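You operate a simulated robot arm through the tools that you are given. There is no shell and no other tool. Be economical: measure what you need, move in short steps, check, and stop when the job is done.

You run a simulated robot arm. Do the job below in one go: nothing can be reset, and whatever is moved stays where it is left.

JOB
Set the dusk sensor to 20 lux and 30 minutes, then test it.
Fine: open the sensor lid for the dials and shut it again; switch the sensor on and press the red TEST button once, so that the green garden lamp is lit; leave the mode dial.

Only the result counts: the job must be done as asked and must still hold three seconds after the hand-in. Knocking over, shifting, dropping, spilling or breaking anything else fails it. Lids that push on must go on centred and level and be pressed home; caps that screw on are set level and turned clockwise until they are tight.

ROBOT AND FRAMES
A 7-joint arm with a two-finger parallel gripper, fixed in place. Base frame: the origin is at the foot of the arm, x ahead of it, y to its left, z up. Units: mm, rad, N and s.
With the tool pointing down near the work surface it reaches from about 460 to 920 mm from the base axis. Its first joint turns from -2.007 to 2.007 rad. Payload 3.91 kg.
The tool frame sits at the grasp point between the pads (the TCP): z along the fingers, y along the line on which they close. The tips reach 30 mm beyond it. Largest opening 110 mm; finger width 20, thickness 10; the body of the gripper, 48 by 112 mm, starts 55 mm behind the TCP.
Orientation is that of the tool frame in the base frame, as [roll, pitch, yaw] about the fixed x, y, z axes, in that order (R = Rz(yaw) Ry(pitch) Rx(roll)). With the fingers straight down and closing along the base's y, the tool's x points along the base's -x, its y along +y and its z along -z.

CONTROLS
- The arm moves only by the tool nudge_tool. Its argument "increments" is a list of rows, each a list of 7 numbers: the shift along the base's x, y, z in units of 25 mm (1.0 is 25 mm), then the turn, a rotation vector about the base's x, y, z in units of 6 degrees (1.0 is 6 degrees), then the gripper command, from -1 (fully open) to 1 (shut), values between in proportion. In form: [[x, y, z, ax, ay, az, gripper], ...]. A call has 1 to 10 rows; each row shifts and turns the commanded pose from where the row before left it. A call with a number of a shift or a turn outside -1 to 1 is refused whole. A row lasts 0.2 s, in which the tool goes at most 50 mm and 0.15 rad; a call with a longer step from one row to the next is refused whole, and so is a gripper value outside its range. A pose out of reach is approached as far as the arm can. The call stops where the force on the tool passes 40 N (or 10 N more than at its start, if that is more) or the arm is blocked; 0.2 s more then pass. Each finger travels about 153 mm/s and halts on what it meets, pressing with about 24 N; the grip force reading is that of the motor and also rises with nothing between the fingers. The clock runs only during rows and for 0.2 s after the last one: add rows that do not move to give the fingers time. It gives the time, the measured TCP pose, the force on the tool (base axes), the opening and the grip force at its end, in the units of the frame above (readings bear some noise).
- Cameras (640 x 400 px; columns grow to the right, rows downward): "scene" is fixed at [223.7, 648.9, 1689.1]; the picture's right is [-0.86, -0.52, 0.00], its down [-0.26, 0.43, -0.87] and it looks along [0.45, -0.74, -0.50] (base axes); focal length 344 px, centre (320, 200). "wrist" rides on the gripper at [72, 17, -103] in the tool frame; the picture's right is [-0.23, 0.97, 0.00], its down [-0.76, -0.18, -0.62] and it looks along [-0.61, -0.14, 0.78] (tool axes); focal length 222 px, centre (320, 200). There is no depth. A picture from a camera that has moved, and an enlarged one, comes with that camera's place and axes in the base frame and with its lens. The place of the scene camera against the robot may be out by one fixed shift of up to 25 mm in any direction.
- snapshot(camera): a new picture of that camera. No time passes.
- move_column(by): slides the trunk up (or, below 0, down) by that many mm; the arm rides with it, the base frame stays. It gives what a move gives, with no picture.
- enlarge(camera, box): a new picture of the part [left, top, right, bottom] of that camera's present view, enlarged. No time passes.
- hand_in(): hands the job in; it is judged then, once.

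Work in short steps. Places have to be worked out from the pictures, the camera data and where the tool is seen: move nearer, look again, correct. Check each grasp and each placing, and mend what went wrong. You have 120 turns and 76 pictures in all, those below and enlarged ones among them. Open the gripper and draw the arm clear of the work before you hand the job in, unless the task says otherwise; then end with one line.

The tools are called after "Request:" by a JSON object that holds its "api" and its "payload". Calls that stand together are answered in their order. nudge_tool: Moves the arm, as the interface text tells. Its arguments: {"type":"object","properties":{"increments":{"type":"array","items":{"type":"array","items":{"type":"number"}}}},"required":["increments"]} The other tools are called the same way: move_column (by) slides the trunk up or down; snapshot (camera) takes a picture; enlarge (camera, box) takes an enlarged picture of a part of a camera's view; hand_in () hands the job in.

At the start:

```text
time_s: 0.0
position: [448.1, 169.0, 1275.8]
tool_rot: [-3.141, -0.001, -3.14]
contact_force: [-0.7, 0.0, -0.3]
width: 110.3
gripper_force: 0.1
trunk travel left (down, up): [-825.0, 165.0]
```

scene: 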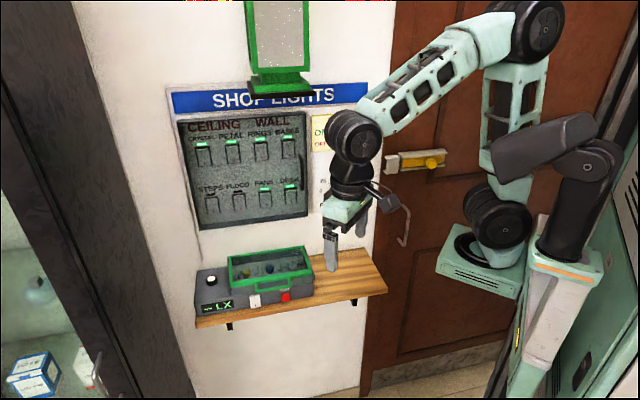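
wrist: 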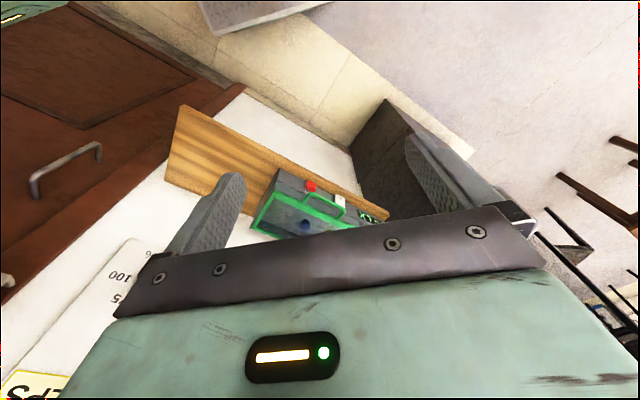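

I start by looking closely at the sensor box and the wall notes.

Request:
{"api": "enlarge", "payload": {"camera": "scene", "box": [180, 230, 340, 330]}}

Request:
{"api": "enlarge", "payload": {"camera": "scene", "box": [160, 0, 400, 150]}}

Request:
{"api": "enlarge", "payload": {"camera": "wrist", "box": [160, 100, 400, 250]}}

```text
4.00 times, centred on (260, 280) of scene
camera zoom: at [223.7, 648.9, 1689.1], right [-0.86, -0.52, 0.0], down [-0.26, 0.43, -0.87], along [0.45, -0.74, -0.5], focal length 1375 px, centre (560, -120)
```

zoom: 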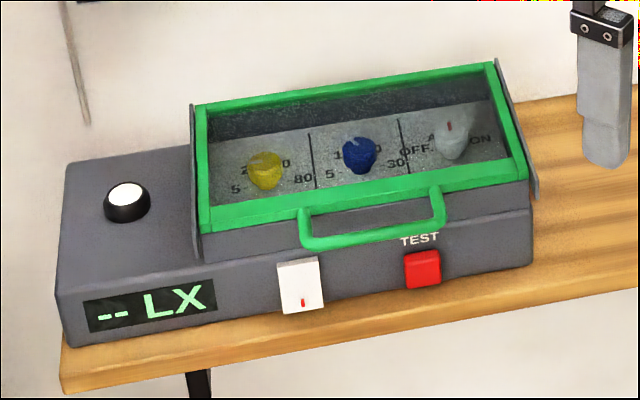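

```text
2.67 times, centred on (280, 75) of scene
camera zoom: at [223.7, 648.9, 1689.1], right [-0.86, -0.52, 0.0], down [-0.26, 0.43, -0.87], along [0.45, -0.74, -0.5], focal length 917 px, centre (427, 533)
```

zoom: 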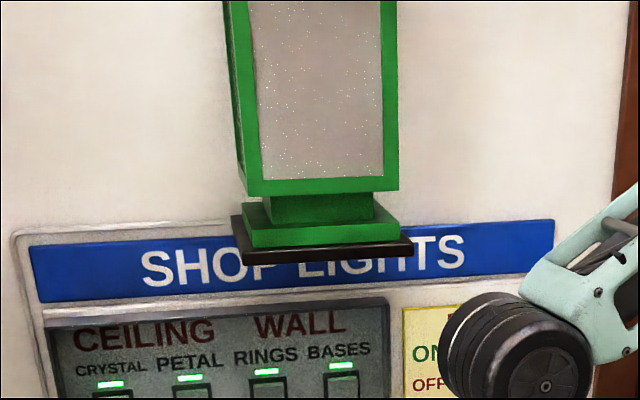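

```text
2.67 times, centred on (280, 175) of wrist
camera zoom: at [377.4, 186.5, 1378.8], right [0.23, 0.97, 0.0], down [0.76, -0.18, 0.62], along [0.61, -0.14, -0.78], focal length 592 px, centre (427, 267)
```

zoom: 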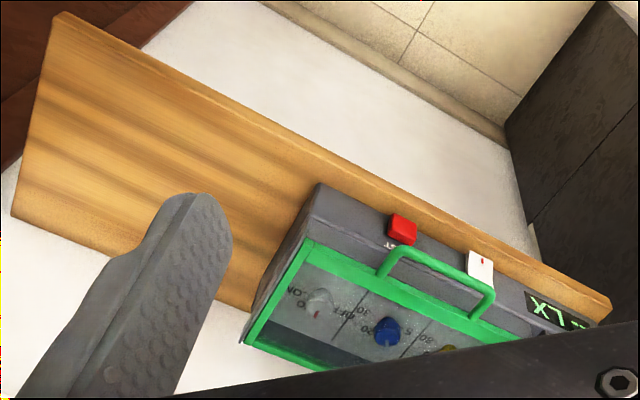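

The shelf runs at about 45° (wall normal about (-0.7, 0.7)). I turn the tool by -45° and hover above the box for a closer view.

Request:
{"api": "nudge_tool", "payload": {"increments": [[1, -0.1, -0.4, 0, 0, -1, -1], [1, -0.1, -0.4, 0, 0, -1, -1], [1, -0.1, -0.4, 0, 0, -1, -1], [1, -0.1, -0.4, 0, 0, -1, -1], [1, -0.1, -0.4, 0, 0, -1, -1], [1, -0.1, -0.4, 0, 0, -1, -1], [1, -0.1, -0.4, 0, 0, -1, -1], [1, -0.1, -0.4, 0, 0, -0.5, -1], [1, -0.1, -0.4, 0, 0, 0, -1], [1, -0.1, -0.4, 0, 0, 0, -1]]}}

Request:
{"api": "snapshot", "payload": {"camera": "wrist"}}

Request:
{"api": "snapshot", "payload": {"camera": "scene"}}

```text
time_s: 2.2
position: [701.3, 143.7, 1175.7]
tool_rot: [3.141, -0.001, 2.356]
contact_force: [0.0, 0.4, -0.3]
width: 110.2
gripper_force: 0.0
trunk travel left (down, up): [-825.0, 165.0]
```

```text
70 pictures are left
camera wrist: at [661.1, 206.9, 1279.3], right [0.85, 0.53, 0.0], down [0.41, -0.66, 0.62], along [0.33, -0.53, -0.78], focal length 222 px, centre (320, 200)
```

wrist: 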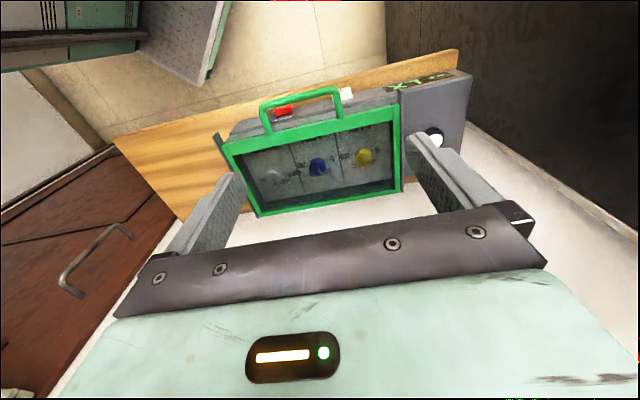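

```text
69 pictures are left
```

scene: 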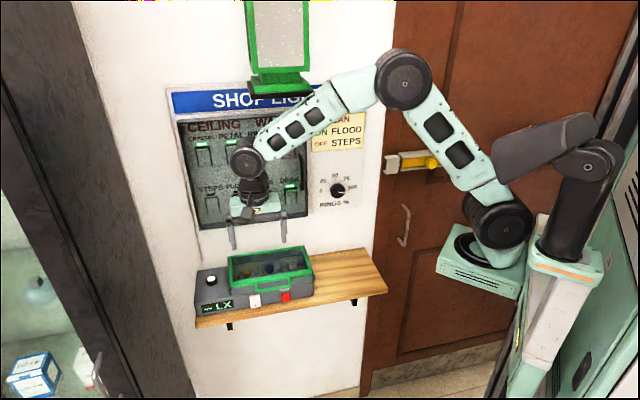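

Request:
{"api": "enlarge", "payload": {"camera": "wrist", "box": [200, 60, 480, 235]}}

```text
2.29 times, centred on (340, 148) of wrist
camera zoom: at [661.1, 206.9, 1279.3], right [0.85, 0.53, 0.0], down [0.41, -0.66, 0.62], along [0.33, -0.53, -0.78], focal length 508 px, centre (274, 320)
```

zoom: 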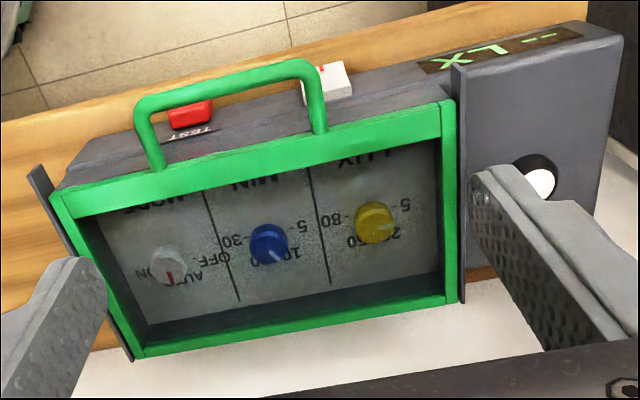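

I move lower and in front of the box to see the front face and handle.

Request:
{"api": "nudge_tool", "payload": {"increments": [[-0.74, 0.32, -0.93, 0, 0, 0, -1], [-0.74, 0.32, -0.93, 0, 0, 0, -1], [-0.74, 0.32, -0.93, 0, 0, 0, -1], [-0.74, 0.32, -0.93, 0, 0, 0, -1], [-0.74, 0.32, -0.93, 0, 0, 0, -1]]}}

Request:
{"api": "snapshot", "payload": {"camera": "wrist"}}

Request:
{"api": "enlarge", "payload": {"camera": "scene", "box": [180, 220, 340, 320]}}

```text
time_s: 3.4
position: [608.2, 183.2, 1056.3]
tool_rot: [3.14, 0.0, 2.356]
contact_force: [0.0, 0.0, 0.7]
width: 110.0
gripper_force: 0.0
trunk travel left (down, up): [-825.0, 165.0]
```

```text
67 pictures are left
camera wrist: at [569.9, 246.5, 1160.9], right [0.85, 0.53, 0.0], down [0.41, -0.66, 0.62], along [0.33, -0.53, -0.78], focal length 222 px, centre (320, 200)
```

wrist: 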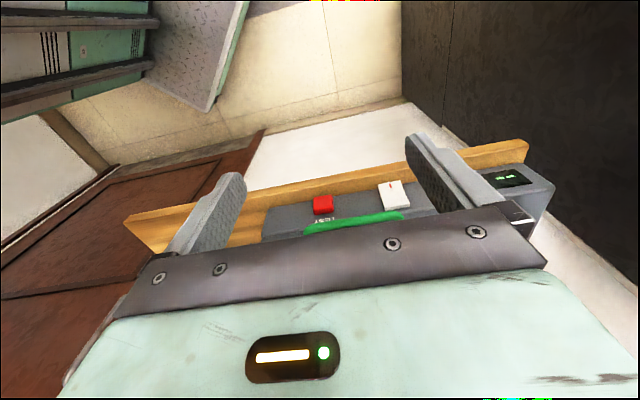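

```text
4.00 times, centred on (260, 270) of scene
camera zoom: at [223.7, 648.9, 1689.1], right [-0.86, -0.52, 0.0], down [-0.26, 0.43, -0.87], along [0.45, -0.74, -0.5], focal length 1375 px, centre (560, -80)
```

zoom: 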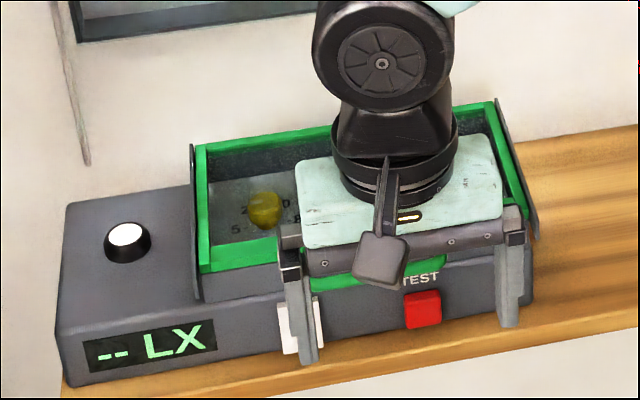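

Request:
{"api": "enlarge", "payload": {"camera": "wrist", "box": [240, 140, 432, 260]}}

```text
3.33 times, centred on (336, 200) of wrist
camera zoom: at [569.9, 246.5, 1160.9], right [0.85, 0.53, 0.0], down [0.41, -0.66, 0.62], along [0.33, -0.53, -0.78], focal length 740 px, centre (267, 200)
```

zoom: 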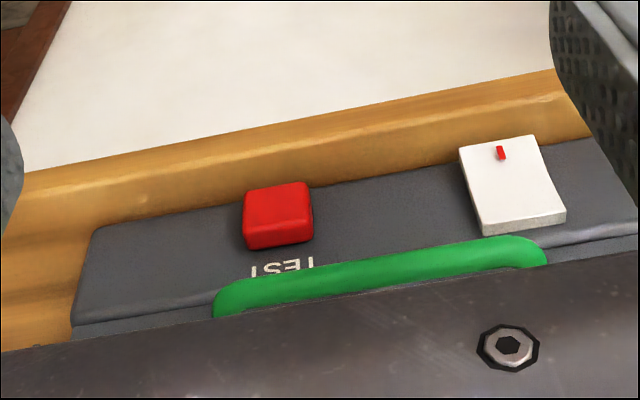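

Estimates: TEST button at (along-shelf 539, depth 408, z 940), handle bar at (576, 380, 1010), lid flat at z≈1005 hinged at depth ≈546. I shut the fingers and tilt the tool toward the wall for pushing the front controls.

Request:
{"api": "nudge_tool", "payload": {"increments": [[0, 0, 0, -0.7, -0.7, 0, 1], [0, 0, 0, -0.7, -0.7, 0, 1], [0, 0, 0, -0.7, -0.7, 0, 1], [0, 0, 0, -0.7, -0.7, 0, 1], [0, 0, 0, -0.7, -0.7, 0, 1], [0, 0, 0, -0.7, -0.7, 0, 1], [0, 0, 0, -0.7, -0.7, 0, 1], [0, 0, 0, -0.7, -0.7, 0, 1], [0, 0, 0, -0.7, -0.7, 0, 1], [0, 0, 0, -0.7, -0.7, 0, 1]]}}

Request:
{"api": "nudge_tool", "payload": {"increments": [[0, 0, 0, -0.7, -0.7, 0, 1], [0, 0, 0, -0.7, -0.7, 0, 1], [0, 0, 0, -0.7, -0.7, 0, 1], [0, 0, 0, -0.7, -0.7, 0, 1], [0, 0, 0, 0, 0, 0, 1]]}}

Request:
{"api": "snapshot", "payload": {"camera": "wrist"}}

Request:
{"api": "snapshot", "payload": {"camera": "scene"}}

```text
time_s: 5.6
position: [609.9, 180.3, 1058.4]
tool_rot: [-3.14, 1.041, 2.346]
contact_force: [0.3, -0.4, 0.5]
width: 0.0
gripper_force: 23.7
trunk travel left (down, up): [-825.0, 165.0]
```

```text
time_s: 6.7
position: [612.4, 176.6, 1094.4]
tool_rot: [2.858, 1.325, 2.0]
contact_force: [-0.5, 0.7, -0.3]
width: 0.2
gripper_force: 23.6
trunk travel left (down, up): [-825.0, 165.0]
stopped in row 5: the arm was blocked; the commanded pose is now the measured one
```

```text
64 pictures are left
camera wrist: at [552.6, 278.0, 1050.0], right [0.76, 0.58, 0.29], down [-0.46, 0.17, 0.87], along [0.45, -0.8, 0.39], focal length 222 px, centre (320, 200)
```

wrist: 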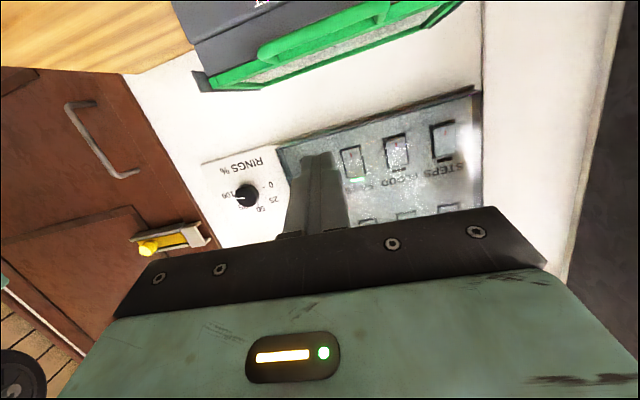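

```text
63 pictures are left
```

scene: 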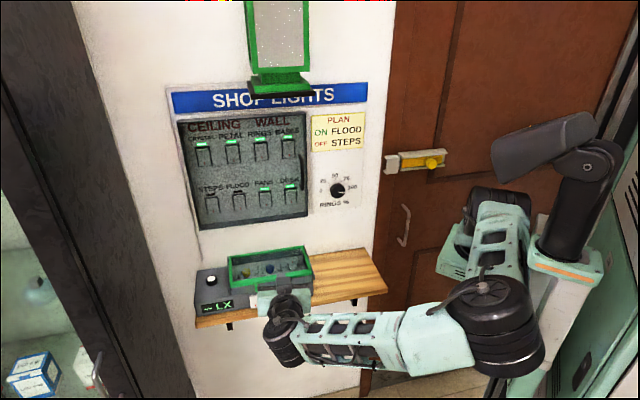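

The full tilt is near the arm's limit at this trunk height. I lower the trunk 200 mm (the tool is in front of the shelf, clear) and then raise the tool with a better arm posture.

Request:
{"api": "move_column", "payload": {"by": -200}}

Request:
{"api": "nudge_tool", "payload": {"increments": [[0, 0, 1, 0, 0, 0, 1], [0, 0, 1, 0, 0, 0, 1], [0, 0, 1, 0, 0, 0, 1], [0, 0, 1, 0, 0, 0, 1]]}}

```text
time_s: 8.9
position: [614.8, 181.8, 894.7]
tool_rot: [2.843, 1.318, 1.996]
contact_force: [0.3, 5.6, -0.5]
width: 0.2
gripper_force: 23.9
trunk travel left (down, up): [-625.0, 365.0]
```

```text
time_s: 9.9
position: [627.3, 164.6, 983.0]
tool_rot: [2.909, 1.374, 2.025]
contact_force: [0.1, 0.0, -0.1]
width: 0.0
gripper_force: 23.8
trunk travel left (down, up): [-625.0, 365.0]
```

I correct the small yaw and roll error and move in front of the rocker switch, staying short of it.

Request:
{"api": "nudge_tool", "payload": {"increments": [[0.65, 0.65, -0.5, -0.1, 0.1, 0.3, 1], [0.65, 0.65, -0.5, -0.1, 0.1, 0.3, 1], [0.65, 0.65, -0.5, -0.1, 0.1, 0.3, 1], [0, 0, 0, 0, 0, 0, 1]]}}

Request:
{"api": "snapshot", "payload": {"camera": "wrist"}}

Request:
{"api": "enlarge", "payload": {"camera": "scene", "box": [180, 220, 340, 320]}}

```text
time_s: 10.9
position: [660.4, 236.2, 958.1]
tool_rot: [3.017, 1.324, 2.265]
contact_force: [0.8, -0.5, -0.1]
width: 0.1
gripper_force: 24.3
trunk travel left (down, up): [-625.0, 365.0]
```

```text
62 pictures are left
camera wrist: at [588.0, 330.2, 913.7], right [0.7, 0.67, 0.25], down [-0.45, 0.14, 0.88], along [0.55, -0.73, 0.4], focal length 222 px, centre (320, 200)
```

wrist: 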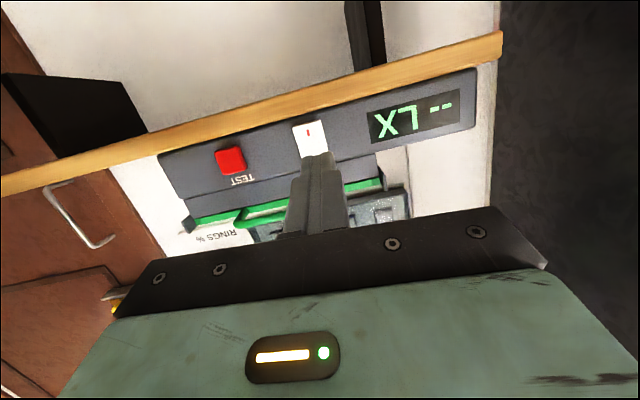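

```text
4.00 times, centred on (260, 270) of scene
camera zoom: at [223.7, 648.9, 1689.1], right [-0.86, -0.52, 0.0], down [-0.26, 0.43, -0.87], along [0.45, -0.74, -0.5], focal length 1375 px, centre (560, -80)
```

zoom: 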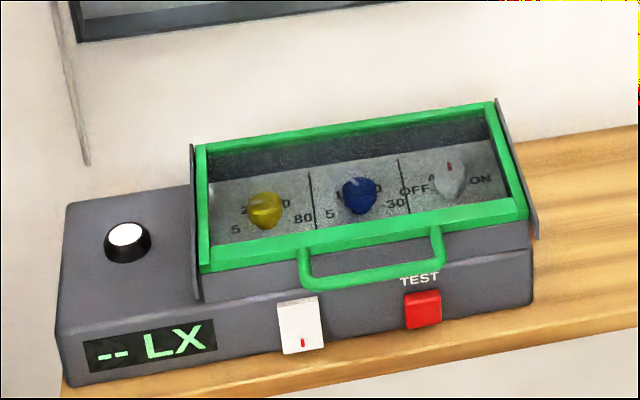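

The commanded pose was not fully reached (pitch near a limit), so I back off the tilt by about 12° and look at what is reached.

Request:
{"api": "nudge_tool", "payload": {"increments": [[0, 0, 0, 0.7, 0.7, 0.3, 1], [0, 0, 0, 0.7, 0.7, 0.3, 1], [0, 0, 0, 0, 0, 0, 1]]}}

```text
time_s: 11.7
position: [661.1, 233.5, 956.5]
tool_rot: [3.049, 1.121, 2.355]
contact_force: [0.9, 0.2, -0.5]
width: 0.3
gripper_force: 24.4
trunk travel left (down, up): [-625.0, 365.0]
```

Check the rocker's profile closely before pushing.

Request:
{"api": "enlarge", "payload": {"camera": "scene", "box": [240, 280, 300, 317]}}

Request:
{"api": "enlarge", "payload": {"camera": "wrist", "box": [200, 60, 440, 210]}}

Request:
{"api": "enlarge", "payload": {"camera": "scene", "box": [165, 100, 325, 230]}}

```text
10.67 times, centred on (270, 298) of scene
camera zoom: at [223.7, 648.9, 1689.1], right [-0.86, -0.52, 0.0], down [-0.26, 0.43, -0.87], along [0.45, -0.74, -0.5], focal length 3667 px, centre (853, -851)
```

zoom: 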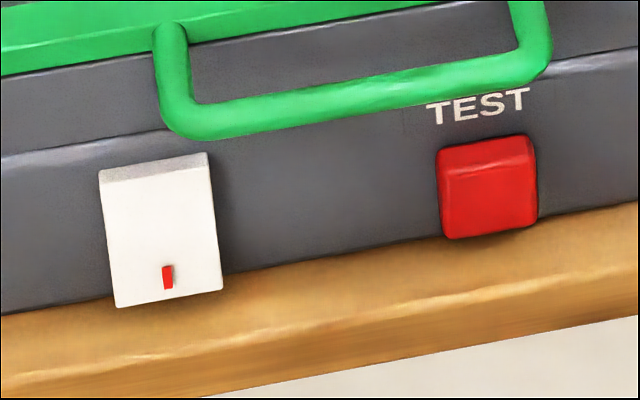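

```text
2.67 times, centred on (320, 135) of wrist
camera zoom: at [579.2, 326.6, 937.1], right [0.7, 0.67, 0.24], down [-0.32, -0.01, 0.95], along [0.64, -0.74, 0.2], focal length 592 px, centre (320, 373)
```

zoom: 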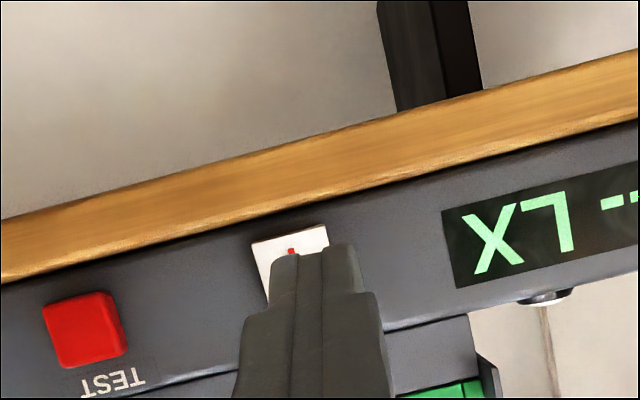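

```text
3.08 times, centred on (245, 165) of scene
camera zoom: at [223.7, 648.9, 1689.1], right [-0.86, -0.52, 0.0], down [-0.26, 0.43, -0.87], along [0.45, -0.74, -0.5], focal length 1058 px, centre (551, 308)
```

zoom: 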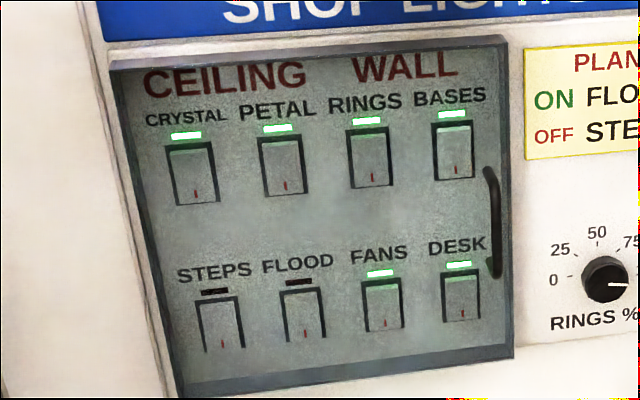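

The top of the rocker stands proud, so the upper half must be pressed. I align the tool and approach to about 15 mm from it.

Request:
{"api": "nudge_tool", "payload": {"increments": [[0.56, -0.67, 0.17, 0, 0, -0.32, 1], [0.56, -0.67, 0.17, 0, 0, -0.32, 1], [0.56, -0.67, 0.17, 0, 0, -0.32, 1], [0, 0, 0, 0, 0, 0, 1]]}}

Request:
{"api": "enlarge", "payload": {"camera": "scene", "box": [200, 250, 320, 325]}}

Request:
{"api": "enlarge", "payload": {"camera": "wrist", "box": [200, 60, 440, 210]}}

```text
time_s: 12.7
position: [704.8, 183.3, 970.3]
tool_rot: [3.044, 1.12, 2.253]
contact_force: [0.5, 0.2, 0.6]
width: 0.0
gripper_force: 23.7
trunk travel left (down, up): [-625.0, 365.0]
```

```text
5.33 times, centred on (260, 288) of scene
camera zoom: at [223.7, 648.9, 1689.1], right [-0.86, -0.52, 0.0], down [-0.26, 0.43, -0.87], along [0.45, -0.74, -0.5], focal length 1834 px, centre (640, -267)
```

zoom: 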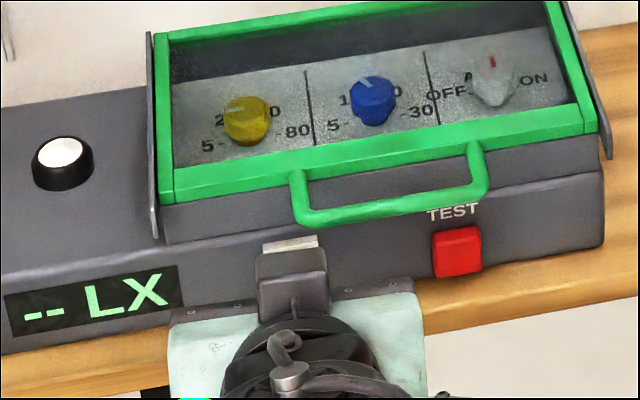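

```text
2.67 times, centred on (320, 135) of wrist
camera zoom: at [630.7, 284.5, 951.0], right [0.76, 0.6, 0.25], down [-0.32, 0.01, 0.95], along [0.56, -0.8, 0.2], focal length 592 px, centre (320, 373)
```

zoom: 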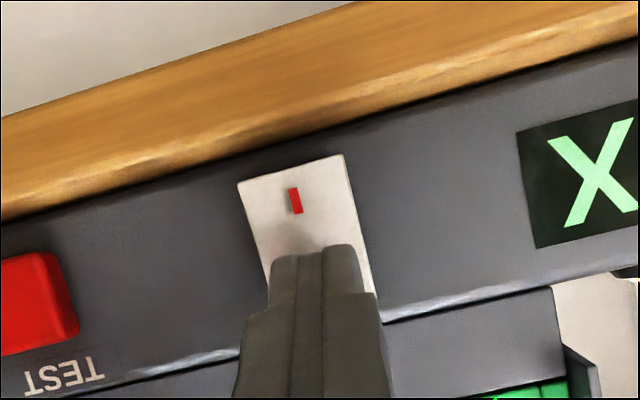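

The upper corner of the fingertip leads and is slightly too high, so I lower 14 mm and then push gently toward the wall.

Request:
{"api": "nudge_tool", "payload": {"increments": [[-0.05, 0.05, -0.56, 0, 0, 0, 1], [0.14, -0.14, 0, 0, 0, 0, 1], [0.14, -0.14, 0, 0, 0, 0, 1], [0.14, -0.14, 0, 0, 0, 0, 1]]}}

Request:
{"api": "enlarge", "payload": {"camera": "wrist", "box": [200, 60, 440, 210]}}

```text
time_s: 13.5
position: [705.5, 182.3, 955.3]
tool_rot: [3.044, 1.112, 2.258]
contact_force: [-13.1, 8.2, 4.9]
width: 0.0
gripper_force: 23.9
trunk travel left (down, up): [-625.0, 365.0]
stopped in row 4: the force on the tool passed its limit (the readings are from after the stop); the commanded pose is now the measured one
```

```text
2.67 times, centred on (320, 135) of wrist
camera zoom: at [631.8, 283.2, 936.8], right [0.76, 0.6, 0.25], down [-0.31, 0.01, 0.95], along [0.57, -0.8, 0.19], focal length 592 px, centre (320, 373)
```

zoom: 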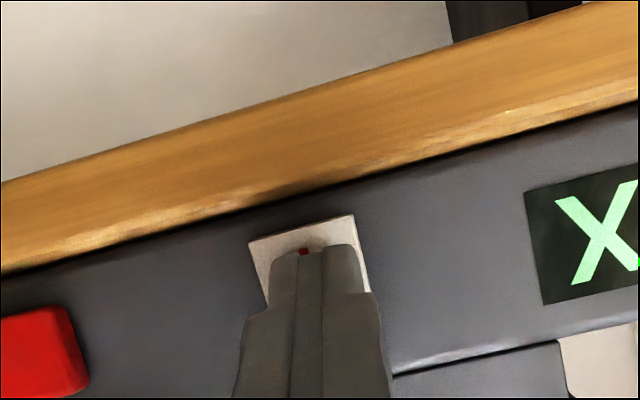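

Contact occurred, probably too low on the rocker. I back off and check the display.

Request:
{"api": "nudge_tool", "payload": {"increments": [[-0.5, 0.5, 0, 0, 0, 0, 1], [-0.3, 0.3, 0, 0, 0, 0, 1]]}}

Request:
{"api": "enlarge", "payload": {"camera": "wrist", "box": [200, 40, 520, 240]}}

Request:
{"api": "enlarge", "payload": {"camera": "scene", "box": [200, 250, 320, 325]}}

```text
time_s: 14.1
position: [688.0, 199.8, 955.3]
tool_rot: [3.048, 1.115, 2.259]
contact_force: [-0.2, 0.0, 0.8]
width: 0.0
gripper_force: 24.6
trunk travel left (down, up): [-625.0, 365.0]
```

```text
2.00 times, centred on (360, 140) of wrist
camera zoom: at [613.9, 300.7, 937.2], right [0.76, 0.6, 0.24], down [-0.31, 0.01, 0.95], along [0.57, -0.8, 0.2], focal length 444 px, centre (240, 320)
```

zoom: 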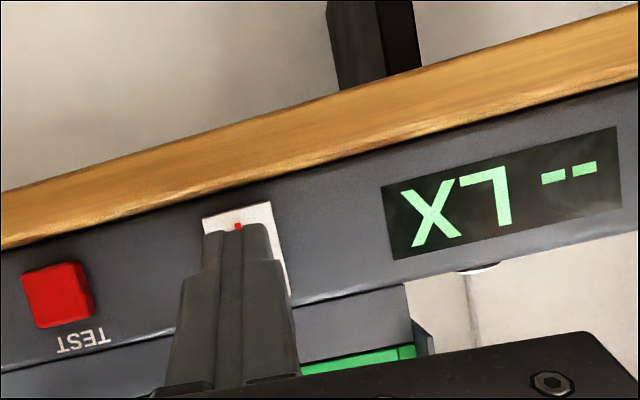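

```text
5.33 times, centred on (260, 288) of scene
camera zoom: at [223.7, 648.9, 1689.1], right [-0.86, -0.52, 0.0], down [-0.26, 0.43, -0.87], along [0.45, -0.74, -0.5], focal length 1834 px, centre (640, -267)
```

zoom: 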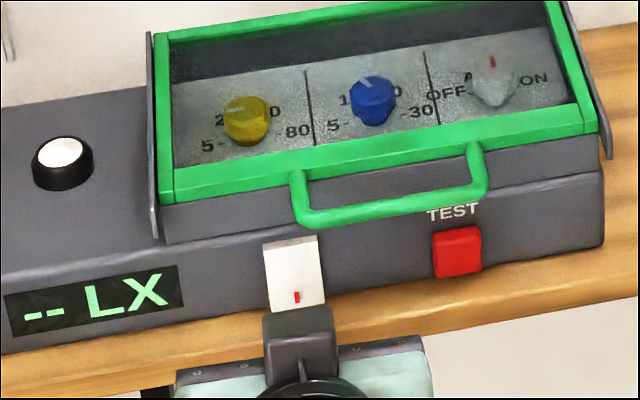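

Not toggled: the rocker spans z≈930–970, so contact was at its middle. I raise 12 mm and push again at the top.

Request:
{"api": "nudge_tool", "payload": {"increments": [[0, 0, 0.48, 0, 0, 0, 1], [0.4, -0.4, 0, 0, 0, 0, 1], [0.14, -0.14, 0, 0, 0, 0, 1], [0.14, -0.14, 0, 0, 0, 0, 1], [0.14, -0.14, 0, 0, 0, 0, 1], [0.14, -0.14, 0, 0, 0, 0, 1]]}}

Request:
{"api": "nudge_tool", "payload": {"increments": [[-0.5, 0.5, 0, 0, 0, 0, 1], [-0.3, 0.3, 0, 0, 0, 0, 1]]}}

Request:
{"api": "enlarge", "payload": {"camera": "scene", "box": [200, 250, 320, 325]}}

```text
time_s: 15.6
position: [707.5, 181.9, 966.9]
tool_rot: [3.045, 1.111, 2.263]
contact_force: [-15.4, 9.1, 6.7]
width: 0.3
gripper_force: 24.1
trunk travel left (down, up): [-625.0, 365.0]
stopped in row 6: the force on the tool passed its limit (the readings are from after the stop); the commanded pose is now the measured one
```

```text
time_s: 16.2
position: [691.0, 198.4, 966.2]
tool_rot: [3.046, 1.112, 2.263]
contact_force: [-1.0, -0.6, -0.4]
width: 0.0
gripper_force: 24.1
trunk travel left (down, up): [-625.0, 365.0]
```

```text
5.33 times, centred on (260, 288) of scene
camera zoom: at [223.7, 648.9, 1689.1], right [-0.86, -0.52, 0.0], down [-0.26, 0.43, -0.87], along [0.45, -0.74, -0.5], focal length 1834 px, centre (640, -267)
```

zoom: 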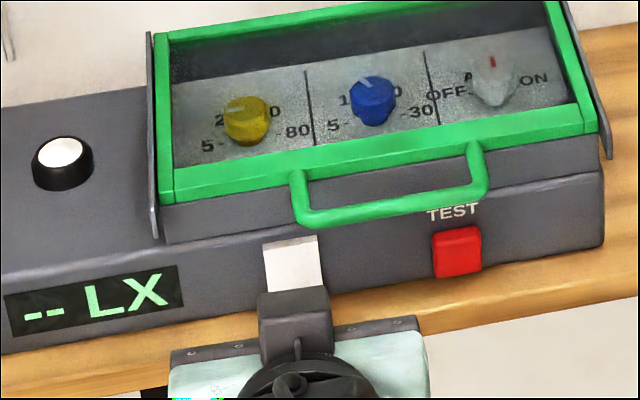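

Still unchanged; the contact was likely near the pivot. I go 9 mm higher and push again.

Request:
{"api": "nudge_tool", "payload": {"increments": [[0, 0, 0.36, 0, 0, 0, 1], [0.4, -0.4, 0, 0, 0, 0, 1], [0.14, -0.14, 0, 0, 0, 0, 1], [0.14, -0.14, 0, 0, 0, 0, 1], [0.14, -0.14, 0, 0, 0, 0, 1], [0.14, -0.14, 0, 0, 0, 0, 1], [0.14, -0.14, 0, 0, 0, 0, 1], [0.14, -0.14, 0, 0, 0, 0, 1]]}}

Request:
{"api": "enlarge", "payload": {"camera": "wrist", "box": [200, 40, 520, 240]}}

Request:
{"api": "enlarge", "payload": {"camera": "scene", "box": [200, 250, 320, 325]}}

```text
time_s: 17.6
position: [707.8, 181.5, 975.6]
tool_rot: [3.048, 1.108, 2.266]
contact_force: [-21.0, 7.1, 9.8]
width: 0.0
gripper_force: 23.8
trunk travel left (down, up): [-625.0, 365.0]
stopped in row 7: the force on the tool passed its limit (the readings are from after the stop); the commanded pose is now the measured one
```

```text
2.00 times, centred on (360, 140) of wrist
camera zoom: at [634.1, 281.7, 956.8], right [0.76, 0.61, 0.24], down [-0.31, 0.0, 0.95], along [0.58, -0.8, 0.19], focal length 444 px, centre (240, 320)
```

zoom: 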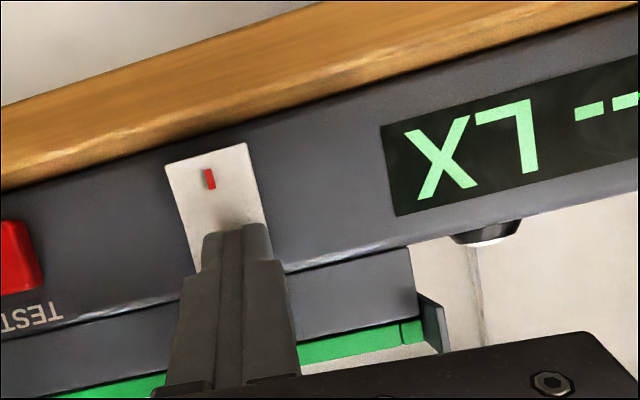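

```text
5.33 times, centred on (260, 288) of scene
camera zoom: at [223.7, 648.9, 1689.1], right [-0.86, -0.52, 0.0], down [-0.26, 0.43, -0.87], along [0.45, -0.74, -0.5], focal length 1834 px, centre (640, -267)
```

zoom: 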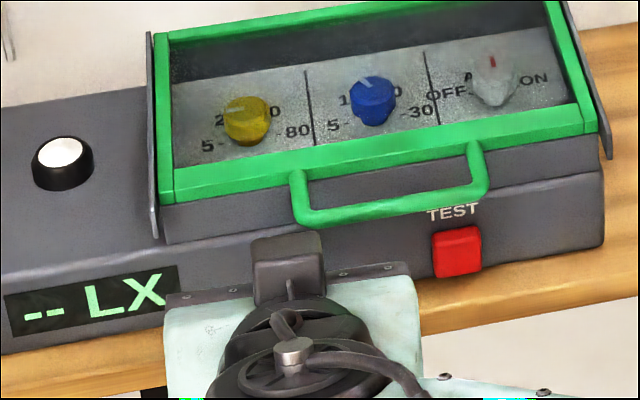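

The contact depth hardly changes with height (slightly deeper at the top), so the top appears already pressed and the bottom stands proud. I back off, lower, and press the marked bottom end.

Request:
{"api": "nudge_tool", "payload": {"increments": [[-0.5, 0.5, 0, 0, 0, 0, 1], [-0.2, 0.2, -0.4, 0, 0, 0, 1], [0, 0, -0.9, 0, 0, 0, 1], [0.3, -0.3, 0, 0, 0, 0, 1], [0.14, -0.14, 0, 0, 0, 0, 1], [0.14, -0.14, 0, 0, 0, 0, 1], [0.14, -0.14, 0, 0, 0, 0, 1], [0.14, -0.14, 0, 0, 0, 0, 1], [0.14, -0.14, 0, 0, 0, 0, 1]]}}

Request:
{"api": "enlarge", "payload": {"camera": "wrist", "box": [200, 40, 520, 240]}}

Request:
{"api": "enlarge", "payload": {"camera": "scene", "box": [200, 250, 320, 325]}}

```text
time_s: 19.2
position: [705.0, 185.2, 942.0]
tool_rot: [3.047, 1.103, 2.268]
contact_force: [-20.1, 5.0, 10.3]
width: 0.0
gripper_force: 24.0
trunk travel left (down, up): [-625.0, 365.0]
stopped in row 7: the force on the tool passed its limit (the readings are from after the stop); the commanded pose is now the measured one
```

```text
2.00 times, centred on (360, 140) of wrist
camera zoom: at [630.3, 286.0, 925.0], right [0.76, 0.61, 0.24], down [-0.31, 0.0, 0.95], along [0.58, -0.79, 0.18], focal length 444 px, centre (240, 320)
```

zoom: 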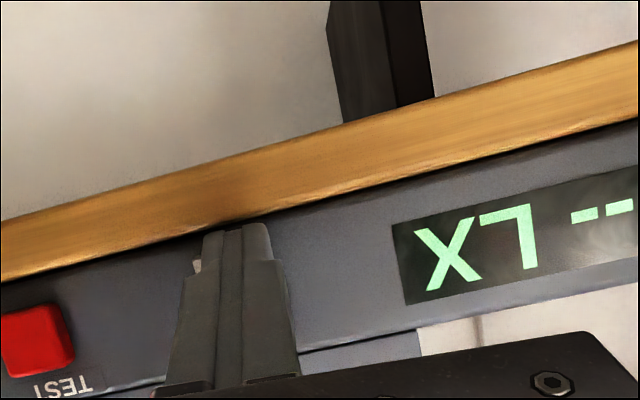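

```text
5.33 times, centred on (260, 288) of scene
camera zoom: at [223.7, 648.9, 1689.1], right [-0.86, -0.52, 0.0], down [-0.26, 0.43, -0.87], along [0.45, -0.74, -0.5], focal length 1834 px, centre (640, -267)
```

zoom: 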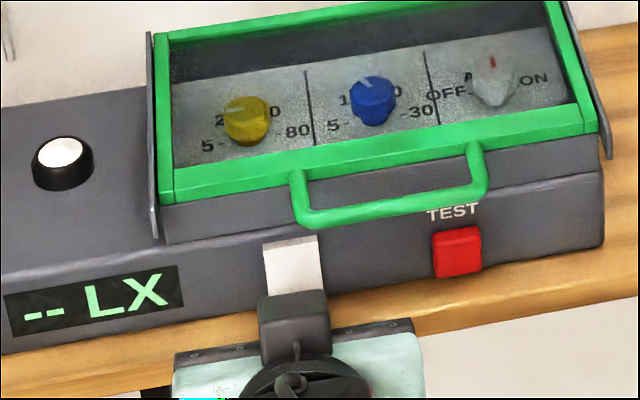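

I back off and compare the rocker with its first picture.

Request:
{"api": "nudge_tool", "payload": {"increments": [[-0.6, 0.6, 0, 0, 0, 0, 1], [-0.9, 0.9, -0.2, 0, 0, 0, 1], [0, 0, 0, 0, 0, 0, 1]]}}

Request:
{"api": "enlarge", "payload": {"camera": "scene", "box": [240, 280, 300, 317]}}

Request:
{"api": "enlarge", "payload": {"camera": "wrist", "box": [200, 60, 440, 210]}}

```text
time_s: 20.0
position: [672.2, 221.0, 936.9]
tool_rot: [3.05, 1.103, 2.271]
contact_force: [0.4, 0.7, 0.2]
width: 0.1
gripper_force: 24.1
trunk travel left (down, up): [-625.0, 365.0]
```

```text
10.67 times, centred on (270, 298) of scene
camera zoom: at [223.7, 648.9, 1689.1], right [-0.86, -0.52, 0.0], down [-0.26, 0.43, -0.87], along [0.45, -0.74, -0.5], focal length 3667 px, centre (853, -851)
```

zoom: 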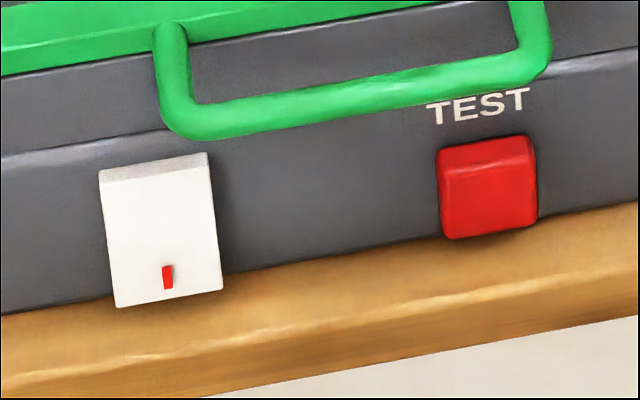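

```text
2.67 times, centred on (320, 135) of wrist
camera zoom: at [596.9, 322.0, 918.8], right [0.76, 0.61, 0.24], down [-0.31, 0.0, 0.95], along [0.58, -0.79, 0.18], focal length 592 px, centre (320, 373)
```

zoom: 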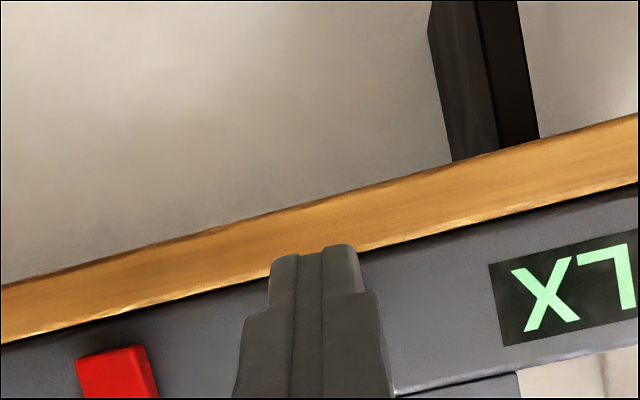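

The rocker is unchanged. Its bottom overhangs, so I press at its very bottom end with small slow steps to build up steady force.

Request:
{"api": "nudge_tool", "payload": {"increments": [[0.56, -0.56, -0.15, 0, 0, 0, 1], [0.56, -0.56, 0, 0, 0, 0, 1], [0.05, -0.05, 0, 0, 0, 0, 1], [0.05, -0.05, 0, 0, 0, 0, 1], [0.05, -0.05, 0, 0, 0, 0, 1], [0.05, -0.05, 0, 0, 0, 0, 1], [0.05, -0.05, 0, 0, 0, 0, 1], [0.05, -0.05, 0, 0, 0, 0, 1], [0.05, -0.05, 0, 0, 0, 0, 1], [0.05, -0.05, 0, 0, 0, 0, 1]]}}

Request:
{"api": "enlarge", "payload": {"camera": "scene", "box": [200, 250, 320, 325]}}

```text
time_s: 21.9
position: [702.3, 189.6, 930.7]
tool_rot: [3.052, 1.1, 2.275]
contact_force: [-17.9, 5.6, 9.0]
width: 0.0
gripper_force: 24.1
trunk travel left (down, up): [-625.0, 365.0]
stopped in row 9: the force on the tool passed its limit (the readings are from after the stop); the commanded pose is now the measured one
```

```text
5.33 times, centred on (260, 288) of scene
camera zoom: at [223.7, 648.9, 1689.1], right [-0.86, -0.52, 0.0], down [-0.26, 0.43, -0.87], along [0.45, -0.74, -0.5], focal length 1834 px, centre (640, -267)
```

zoom: 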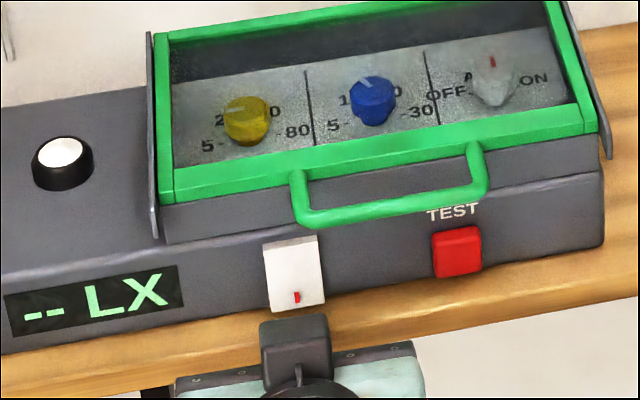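

The rocker looks slightly different in this view; I look closer while still in contact.

Request:
{"api": "enlarge", "payload": {"camera": "scene", "box": [240, 280, 300, 317]}}

Request:
{"api": "enlarge", "payload": {"camera": "wrist", "box": [200, 60, 440, 210]}}

```text
10.67 times, centred on (270, 298) of scene
camera zoom: at [223.7, 648.9, 1689.1], right [-0.86, -0.52, 0.0], down [-0.26, 0.43, -0.87], along [0.45, -0.74, -0.5], focal length 3667 px, centre (853, -851)
```

zoom: 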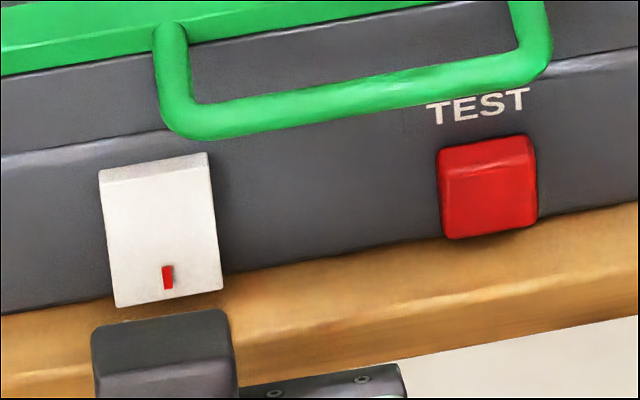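

```text
2.67 times, centred on (320, 135) of wrist
camera zoom: at [626.6, 290.0, 914.9], right [0.75, 0.61, 0.24], down [-0.3, 0.0, 0.95], along [0.58, -0.79, 0.18], focal length 592 px, centre (320, 373)
```

zoom: 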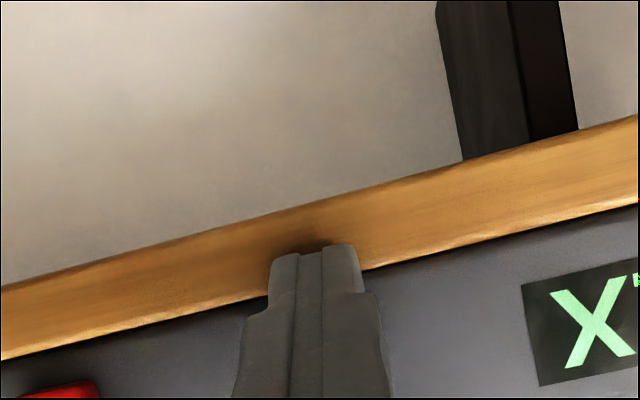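

The tip met the shelf edge, not the rocker. The contact data show the rocker's bottom standing ~4 mm proud. I retreat, tilt the tool steeper so the leading corner clears the shelf, and come at z≈935.

Request:
{"api": "nudge_tool", "payload": {"increments": [[-0.5, 0.5, 0, 0, 0, 0, 1], [0, 0, 0.4, 0.76, 0.76, 0, 1], [0, 0, 0.26, 0.76, 0.76, 0, 1], [0, 0, 0, 0, 0, 0, 1]]}}

Request:
{"api": "enlarge", "payload": {"camera": "wrist", "box": [200, 40, 440, 190]}}

```text
time_s: 22.9
position: [690.9, 201.0, 945.0]
tool_rot: [3.078, 0.875, 2.299]
contact_force: [1.0, -0.1, 0.0]
width: 0.0
gripper_force: 24.1
trunk travel left (down, up): [-625.0, 365.0]
```

```text
2.67 times, centred on (320, 115) of wrist
camera zoom: at [615.5, 301.9, 957.8], right [0.79, 0.57, 0.21], down [-0.15, -0.16, 0.98], along [0.59, -0.8, -0.04], focal length 592 px, centre (320, 427)
```

zoom: 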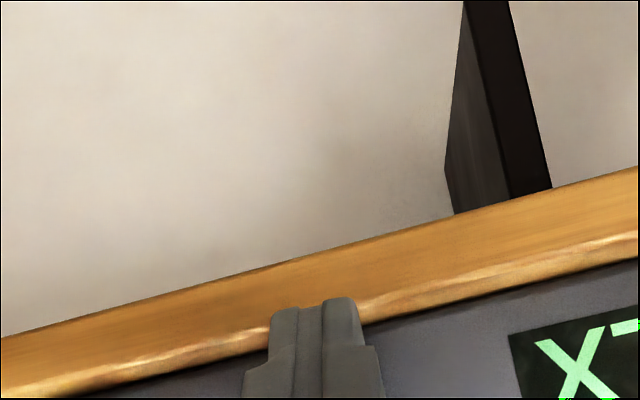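

Shelf top is about z 915; my leading corner is at about 934. I advance and press slowly.

Request:
{"api": "nudge_tool", "payload": {"increments": [[0.5, -0.5, 0.1, 0, 0, 0, 1], [0.07, -0.07, 0, 0, 0, 0, 1], [0.07, -0.07, 0, 0, 0, 0, 1], [0.07, -0.07, 0, 0, 0, 0, 1], [0.07, -0.07, 0, 0, 0, 0, 1], [0.07, -0.07, 0, 0, 0, 0, 1], [0.07, -0.07, 0, 0, 0, 0, 1], [0.07, -0.07, 0, 0, 0, 0, 1]]}}

Request:
{"api": "enlarge", "payload": {"camera": "scene", "box": [200, 250, 320, 325]}}

```text
time_s: 24.7
position: [710.9, 182.7, 949.1]
tool_rot: [3.079, 0.869, 2.308]
contact_force: [-10.3, 8.4, 3.8]
width: 0.0
gripper_force: 24.2
trunk travel left (down, up): [-625.0, 365.0]
stopped in row 8: the force on the tool passed its limit (the readings are from after the stop); the commanded pose is now the measured one
```

```text
5.33 times, centred on (260, 288) of scene
camera zoom: at [223.7, 648.9, 1689.1], right [-0.86, -0.52, 0.0], down [-0.26, 0.43, -0.87], along [0.45, -0.74, -0.5], focal length 1834 px, centre (640, -267)
```

zoom: 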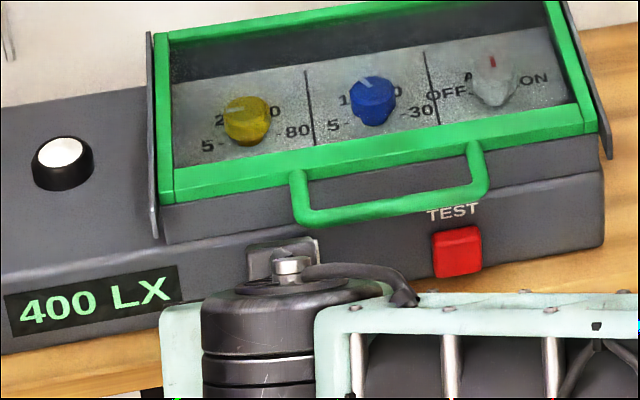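

The sensor is on ("400 LX"). Now I retreat and move up in front of the handle's right leg, opening the fingers to about 40 mm.

Request:
{"api": "nudge_tool", "payload": {"increments": [[-0.8, 0.8, 0, 0, 0, 0, 1], [-0.8, 0.8, 0, 0, 0, 0, 1], [-0.5, 0.5, 0, 0, 0, 0, 1], [-0.5, -0.5, 0.9, 0, 0, 0, 0.3], [-0.5, -0.5, 0.9, 0, 0, 0, 0.3], [-0.5, -0.5, 0.9, 0, 0, 0, 0.3], [-0.5, -0.5, 0.9, 0, 0, 0, 0.3], [-0.5, -0.5, 0.9, 0, 0, 0, 0.3], [-0.25, -0.25, 0.9, 0, 0, 0, 0.3], [0, 0, 0, 0, 0, 0, 0.3]]}}

Request:
{"api": "snapshot", "payload": {"camera": "wrist"}}

Request:
{"api": "enlarge", "payload": {"camera": "scene", "box": [180, 220, 340, 320]}}

```text
time_s: 26.2
position: [666.0, 133.5, 986.7]
tool_rot: [-3.126, 0.915, 2.218]
contact_force: [-12.7, 15.6, 7.7]
width: 38.0
gripper_force: 0.0
trunk travel left (down, up): [-625.0, 365.0]
stopped in row 7: the force on the tool passed its limit (the readings are from after the stop); the commanded pose is now the measured one
```

```text
40 pictures are left
camera wrist: at [606.8, 245.7, 992.0], right [0.87, 0.47, 0.17], down [-0.15, -0.08, 0.99], along [0.47, -0.88, 0.0], focal length 222 px, centre (320, 200)
```

wrist: 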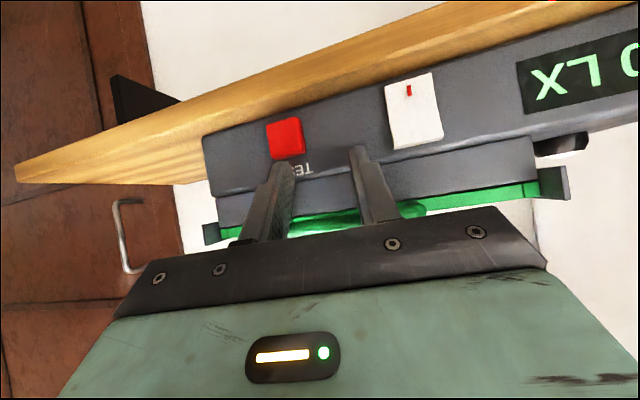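

```text
4.00 times, centred on (260, 270) of scene
camera zoom: at [223.7, 648.9, 1689.1], right [-0.86, -0.52, 0.0], down [-0.26, 0.43, -0.87], along [0.45, -0.74, -0.5], focal length 1375 px, centre (560, -80)
```

zoom: 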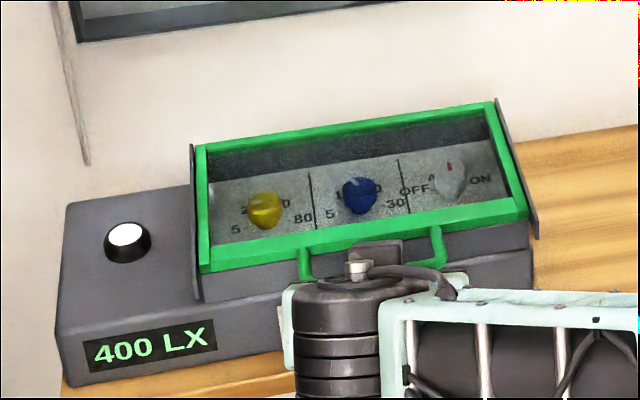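

The retreat wasn't followed (arm near a joint limit) and contact occurred. I check the overall scene and the lamp.

Request:
{"api": "snapshot", "payload": {"camera": "scene"}}

```text
38 pictures are left
```

scene: 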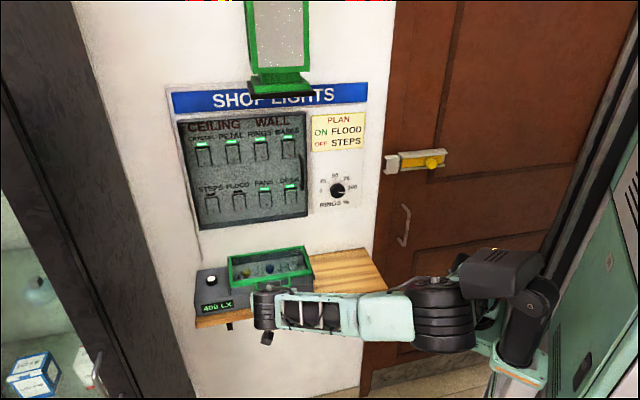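

The lamp is unlit, so TEST was not pressed. I retreat in a direction the arm can reach (outward and a bit to its left) in small steps.

Request:
{"api": "nudge_tool", "payload": {"increments": [[-0.2, 0.5, 0, 0, 0, 0, 0.3], [-0.2, 0.6, -0.1, 0, 0, 0, 0.3], [-0.1, 0.7, -0.1, 0, 0, 0, 0.3]]}}

```text
time_s: 27.0
position: [654.3, 174.5, 982.3]
tool_rot: [-3.13, 0.907, 2.205]
contact_force: [-0.1, 0.0, 0.1]
width: 38.4
gripper_force: 0.0
trunk travel left (down, up): [-625.0, 365.0]
```

Free now; continue outward.

Request:
{"api": "nudge_tool", "payload": {"increments": [[-0.4, 0.7, -0.1, 0, 0, 0, 0.3], [-0.4, 0.7, -0.1, 0, 0, 0, 0.3], [-0.4, 0.7, 0, 0, 0, 0, 0.3], [0, 0, 0, 0, 0, 0, 0.3]]}}

```text
time_s: 28.0
position: [630.7, 221.6, 975.9]
tool_rot: [-3.124, 0.911, 2.196]
contact_force: [-0.1, -0.4, 0.4]
width: 38.5
gripper_force: 0.0
trunk travel left (down, up): [-625.0, 365.0]
```

Clear of the handle. I raise the trunk back 200 mm.

Request:
{"api": "move_column", "payload": {"by": 200}}

```text
time_s: 30.1
position: [631.7, 220.8, 1177.6]
tool_rot: [-3.125, 0.912, 2.197]
contact_force: [-0.6, -0.5, 0.4]
width: 38.4
gripper_force: 0.1
trunk travel left (down, up): [-825.0, 165.0]
```

I reorient (tilt ~30°, yaw square to the shelf) and hover in front of/above the handle's right leg (e1≈529, d≈397).

Request:
{"api": "nudge_tool", "payload": {"increments": [[0.03, -0.87, -0.7, 0.53, 0.53, 0.3, 0.3], [0.03, -0.87, -0.7, 0.53, 0.53, 0.3, 0.3], [0.03, -0.87, -0.7, 0.53, 0.53, 0.3, 0.3], [0.03, -0.87, -0.7, 0.53, 0.53, 0.3, 0.3], [0.03, -0.87, -0.7, 0.53, 0.53, 0.3, 0.3], [0, 0, 0, 0, 0, 0, 0.3]]}}

Request:
{"api": "snapshot", "payload": {"camera": "wrist"}}

```text
time_s: 31.5
position: [629.7, 119.1, 1088.6]
tool_rot: [-3.098, 0.516, 2.391]
contact_force: [1.0, -0.4, -0.3]
width: 38.8
gripper_force: 0.0
trunk travel left (down, up): [-825.0, 165.0]
```

```text
37 pictures are left
camera wrist: at [561.1, 212.4, 1141.4], right [0.82, 0.56, 0.08], down [0.15, -0.35, 0.92], along [0.55, -0.75, -0.37], focal length 222 px, centre (320, 200)
```

wrist: 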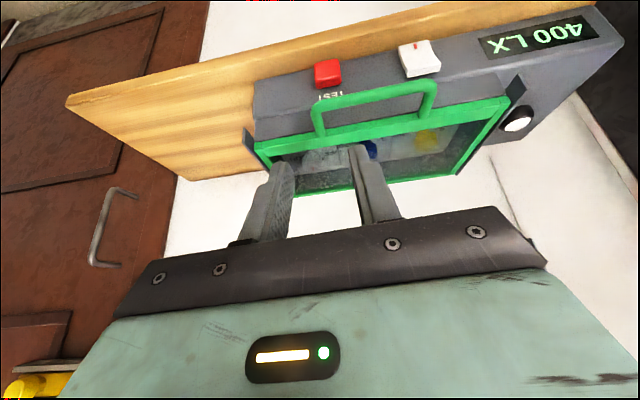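

The leg triangulates to e1 528, d 396, but a leg grip would jam as the lid turns. Gripping the front bar (e1 574, d 380, z 1010) with fingers closing across it lets it pivot. I set the tool vertical and yaw +90°.

Request:
{"api": "nudge_tool", "payload": {"increments": [[0.36, 0.15, 0.4, 0.7, 0.7, 0, 0.3], [0.36, 0.15, 0.4, 0.7, 0.7, 0, 0.3], [0.36, 0.15, 0, 0.7, 0.7, 0, 0.3], [0.36, 0.15, 0, 0.7, 0.7, 0, 0.3], [0.36, 0.15, 0, 0.68, 0.68, 0, 0.3], [0, 0, 0, 0, 0, 1, 0.3], [0, 0, 0, 0, 0, 1, 0.3], [0, 0, 0, 0, 0, 1, 0.3], [0, 0, 0, 0, 0, 1, 0.3], [0, 0, 0, 0, 0, 1, 0.3]]}}

Request:
{"api": "nudge_tool", "payload": {"increments": [[0, 0, 0, 0, 0, 1, 0.3], [0, 0, 0, 0, 0, 1, 0.3], [0, 0, 0, 0, 0, 1, 0.3], [0, 0, 0, 0, 0, 1, 0.3], [0, 0, 0, 0, 0, 1, 0.3], [0, 0, 0, 0, 0, 1, 0.3], [0, 0, 0, 0, 0, 1, 0.3], [0, 0, 0, 0, 0, 1, 0.3], [0, 0, 0, 0, 0, 1, 0.3], [0, 0, 0, 0, 0, 0.5, 0.3]]}}

Request:
{"api": "snapshot", "payload": {"camera": "wrist"}}

```text
time_s: 33.7
position: [672.6, 139.9, 1109.1]
tool_rot: [-3.115, 0.003, 2.911]
contact_force: [0.6, 0.5, -0.8]
width: 38.6
gripper_force: 0.1
trunk travel left (down, up): [-825.0, 165.0]
```

```text
time_s: 35.9
position: [673.4, 140.0, 1109.5]
tool_rot: [-3.118, 0.003, -2.377]
contact_force: [-1.3, 0.0, 0.3]
width: 38.4
gripper_force: 0.0
trunk travel left (down, up): [-825.0, 165.0]
```

```text
36 pictures are left
camera wrist: at [607.4, 103.6, 1212.5], right [-0.51, 0.86, -0.02], down [0.66, 0.41, 0.63], along [0.55, 0.31, -0.78], focal length 222 px, centre (320, 200)
```

wrist: 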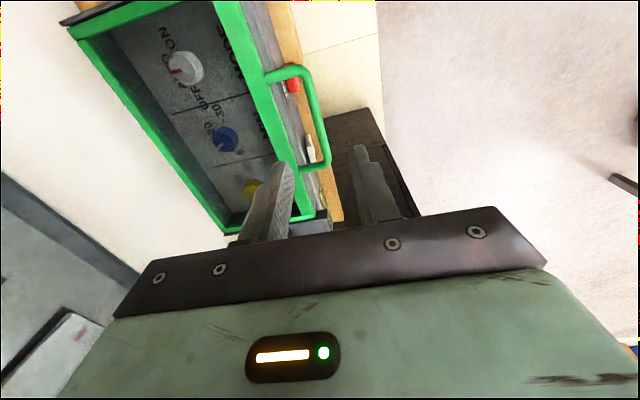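

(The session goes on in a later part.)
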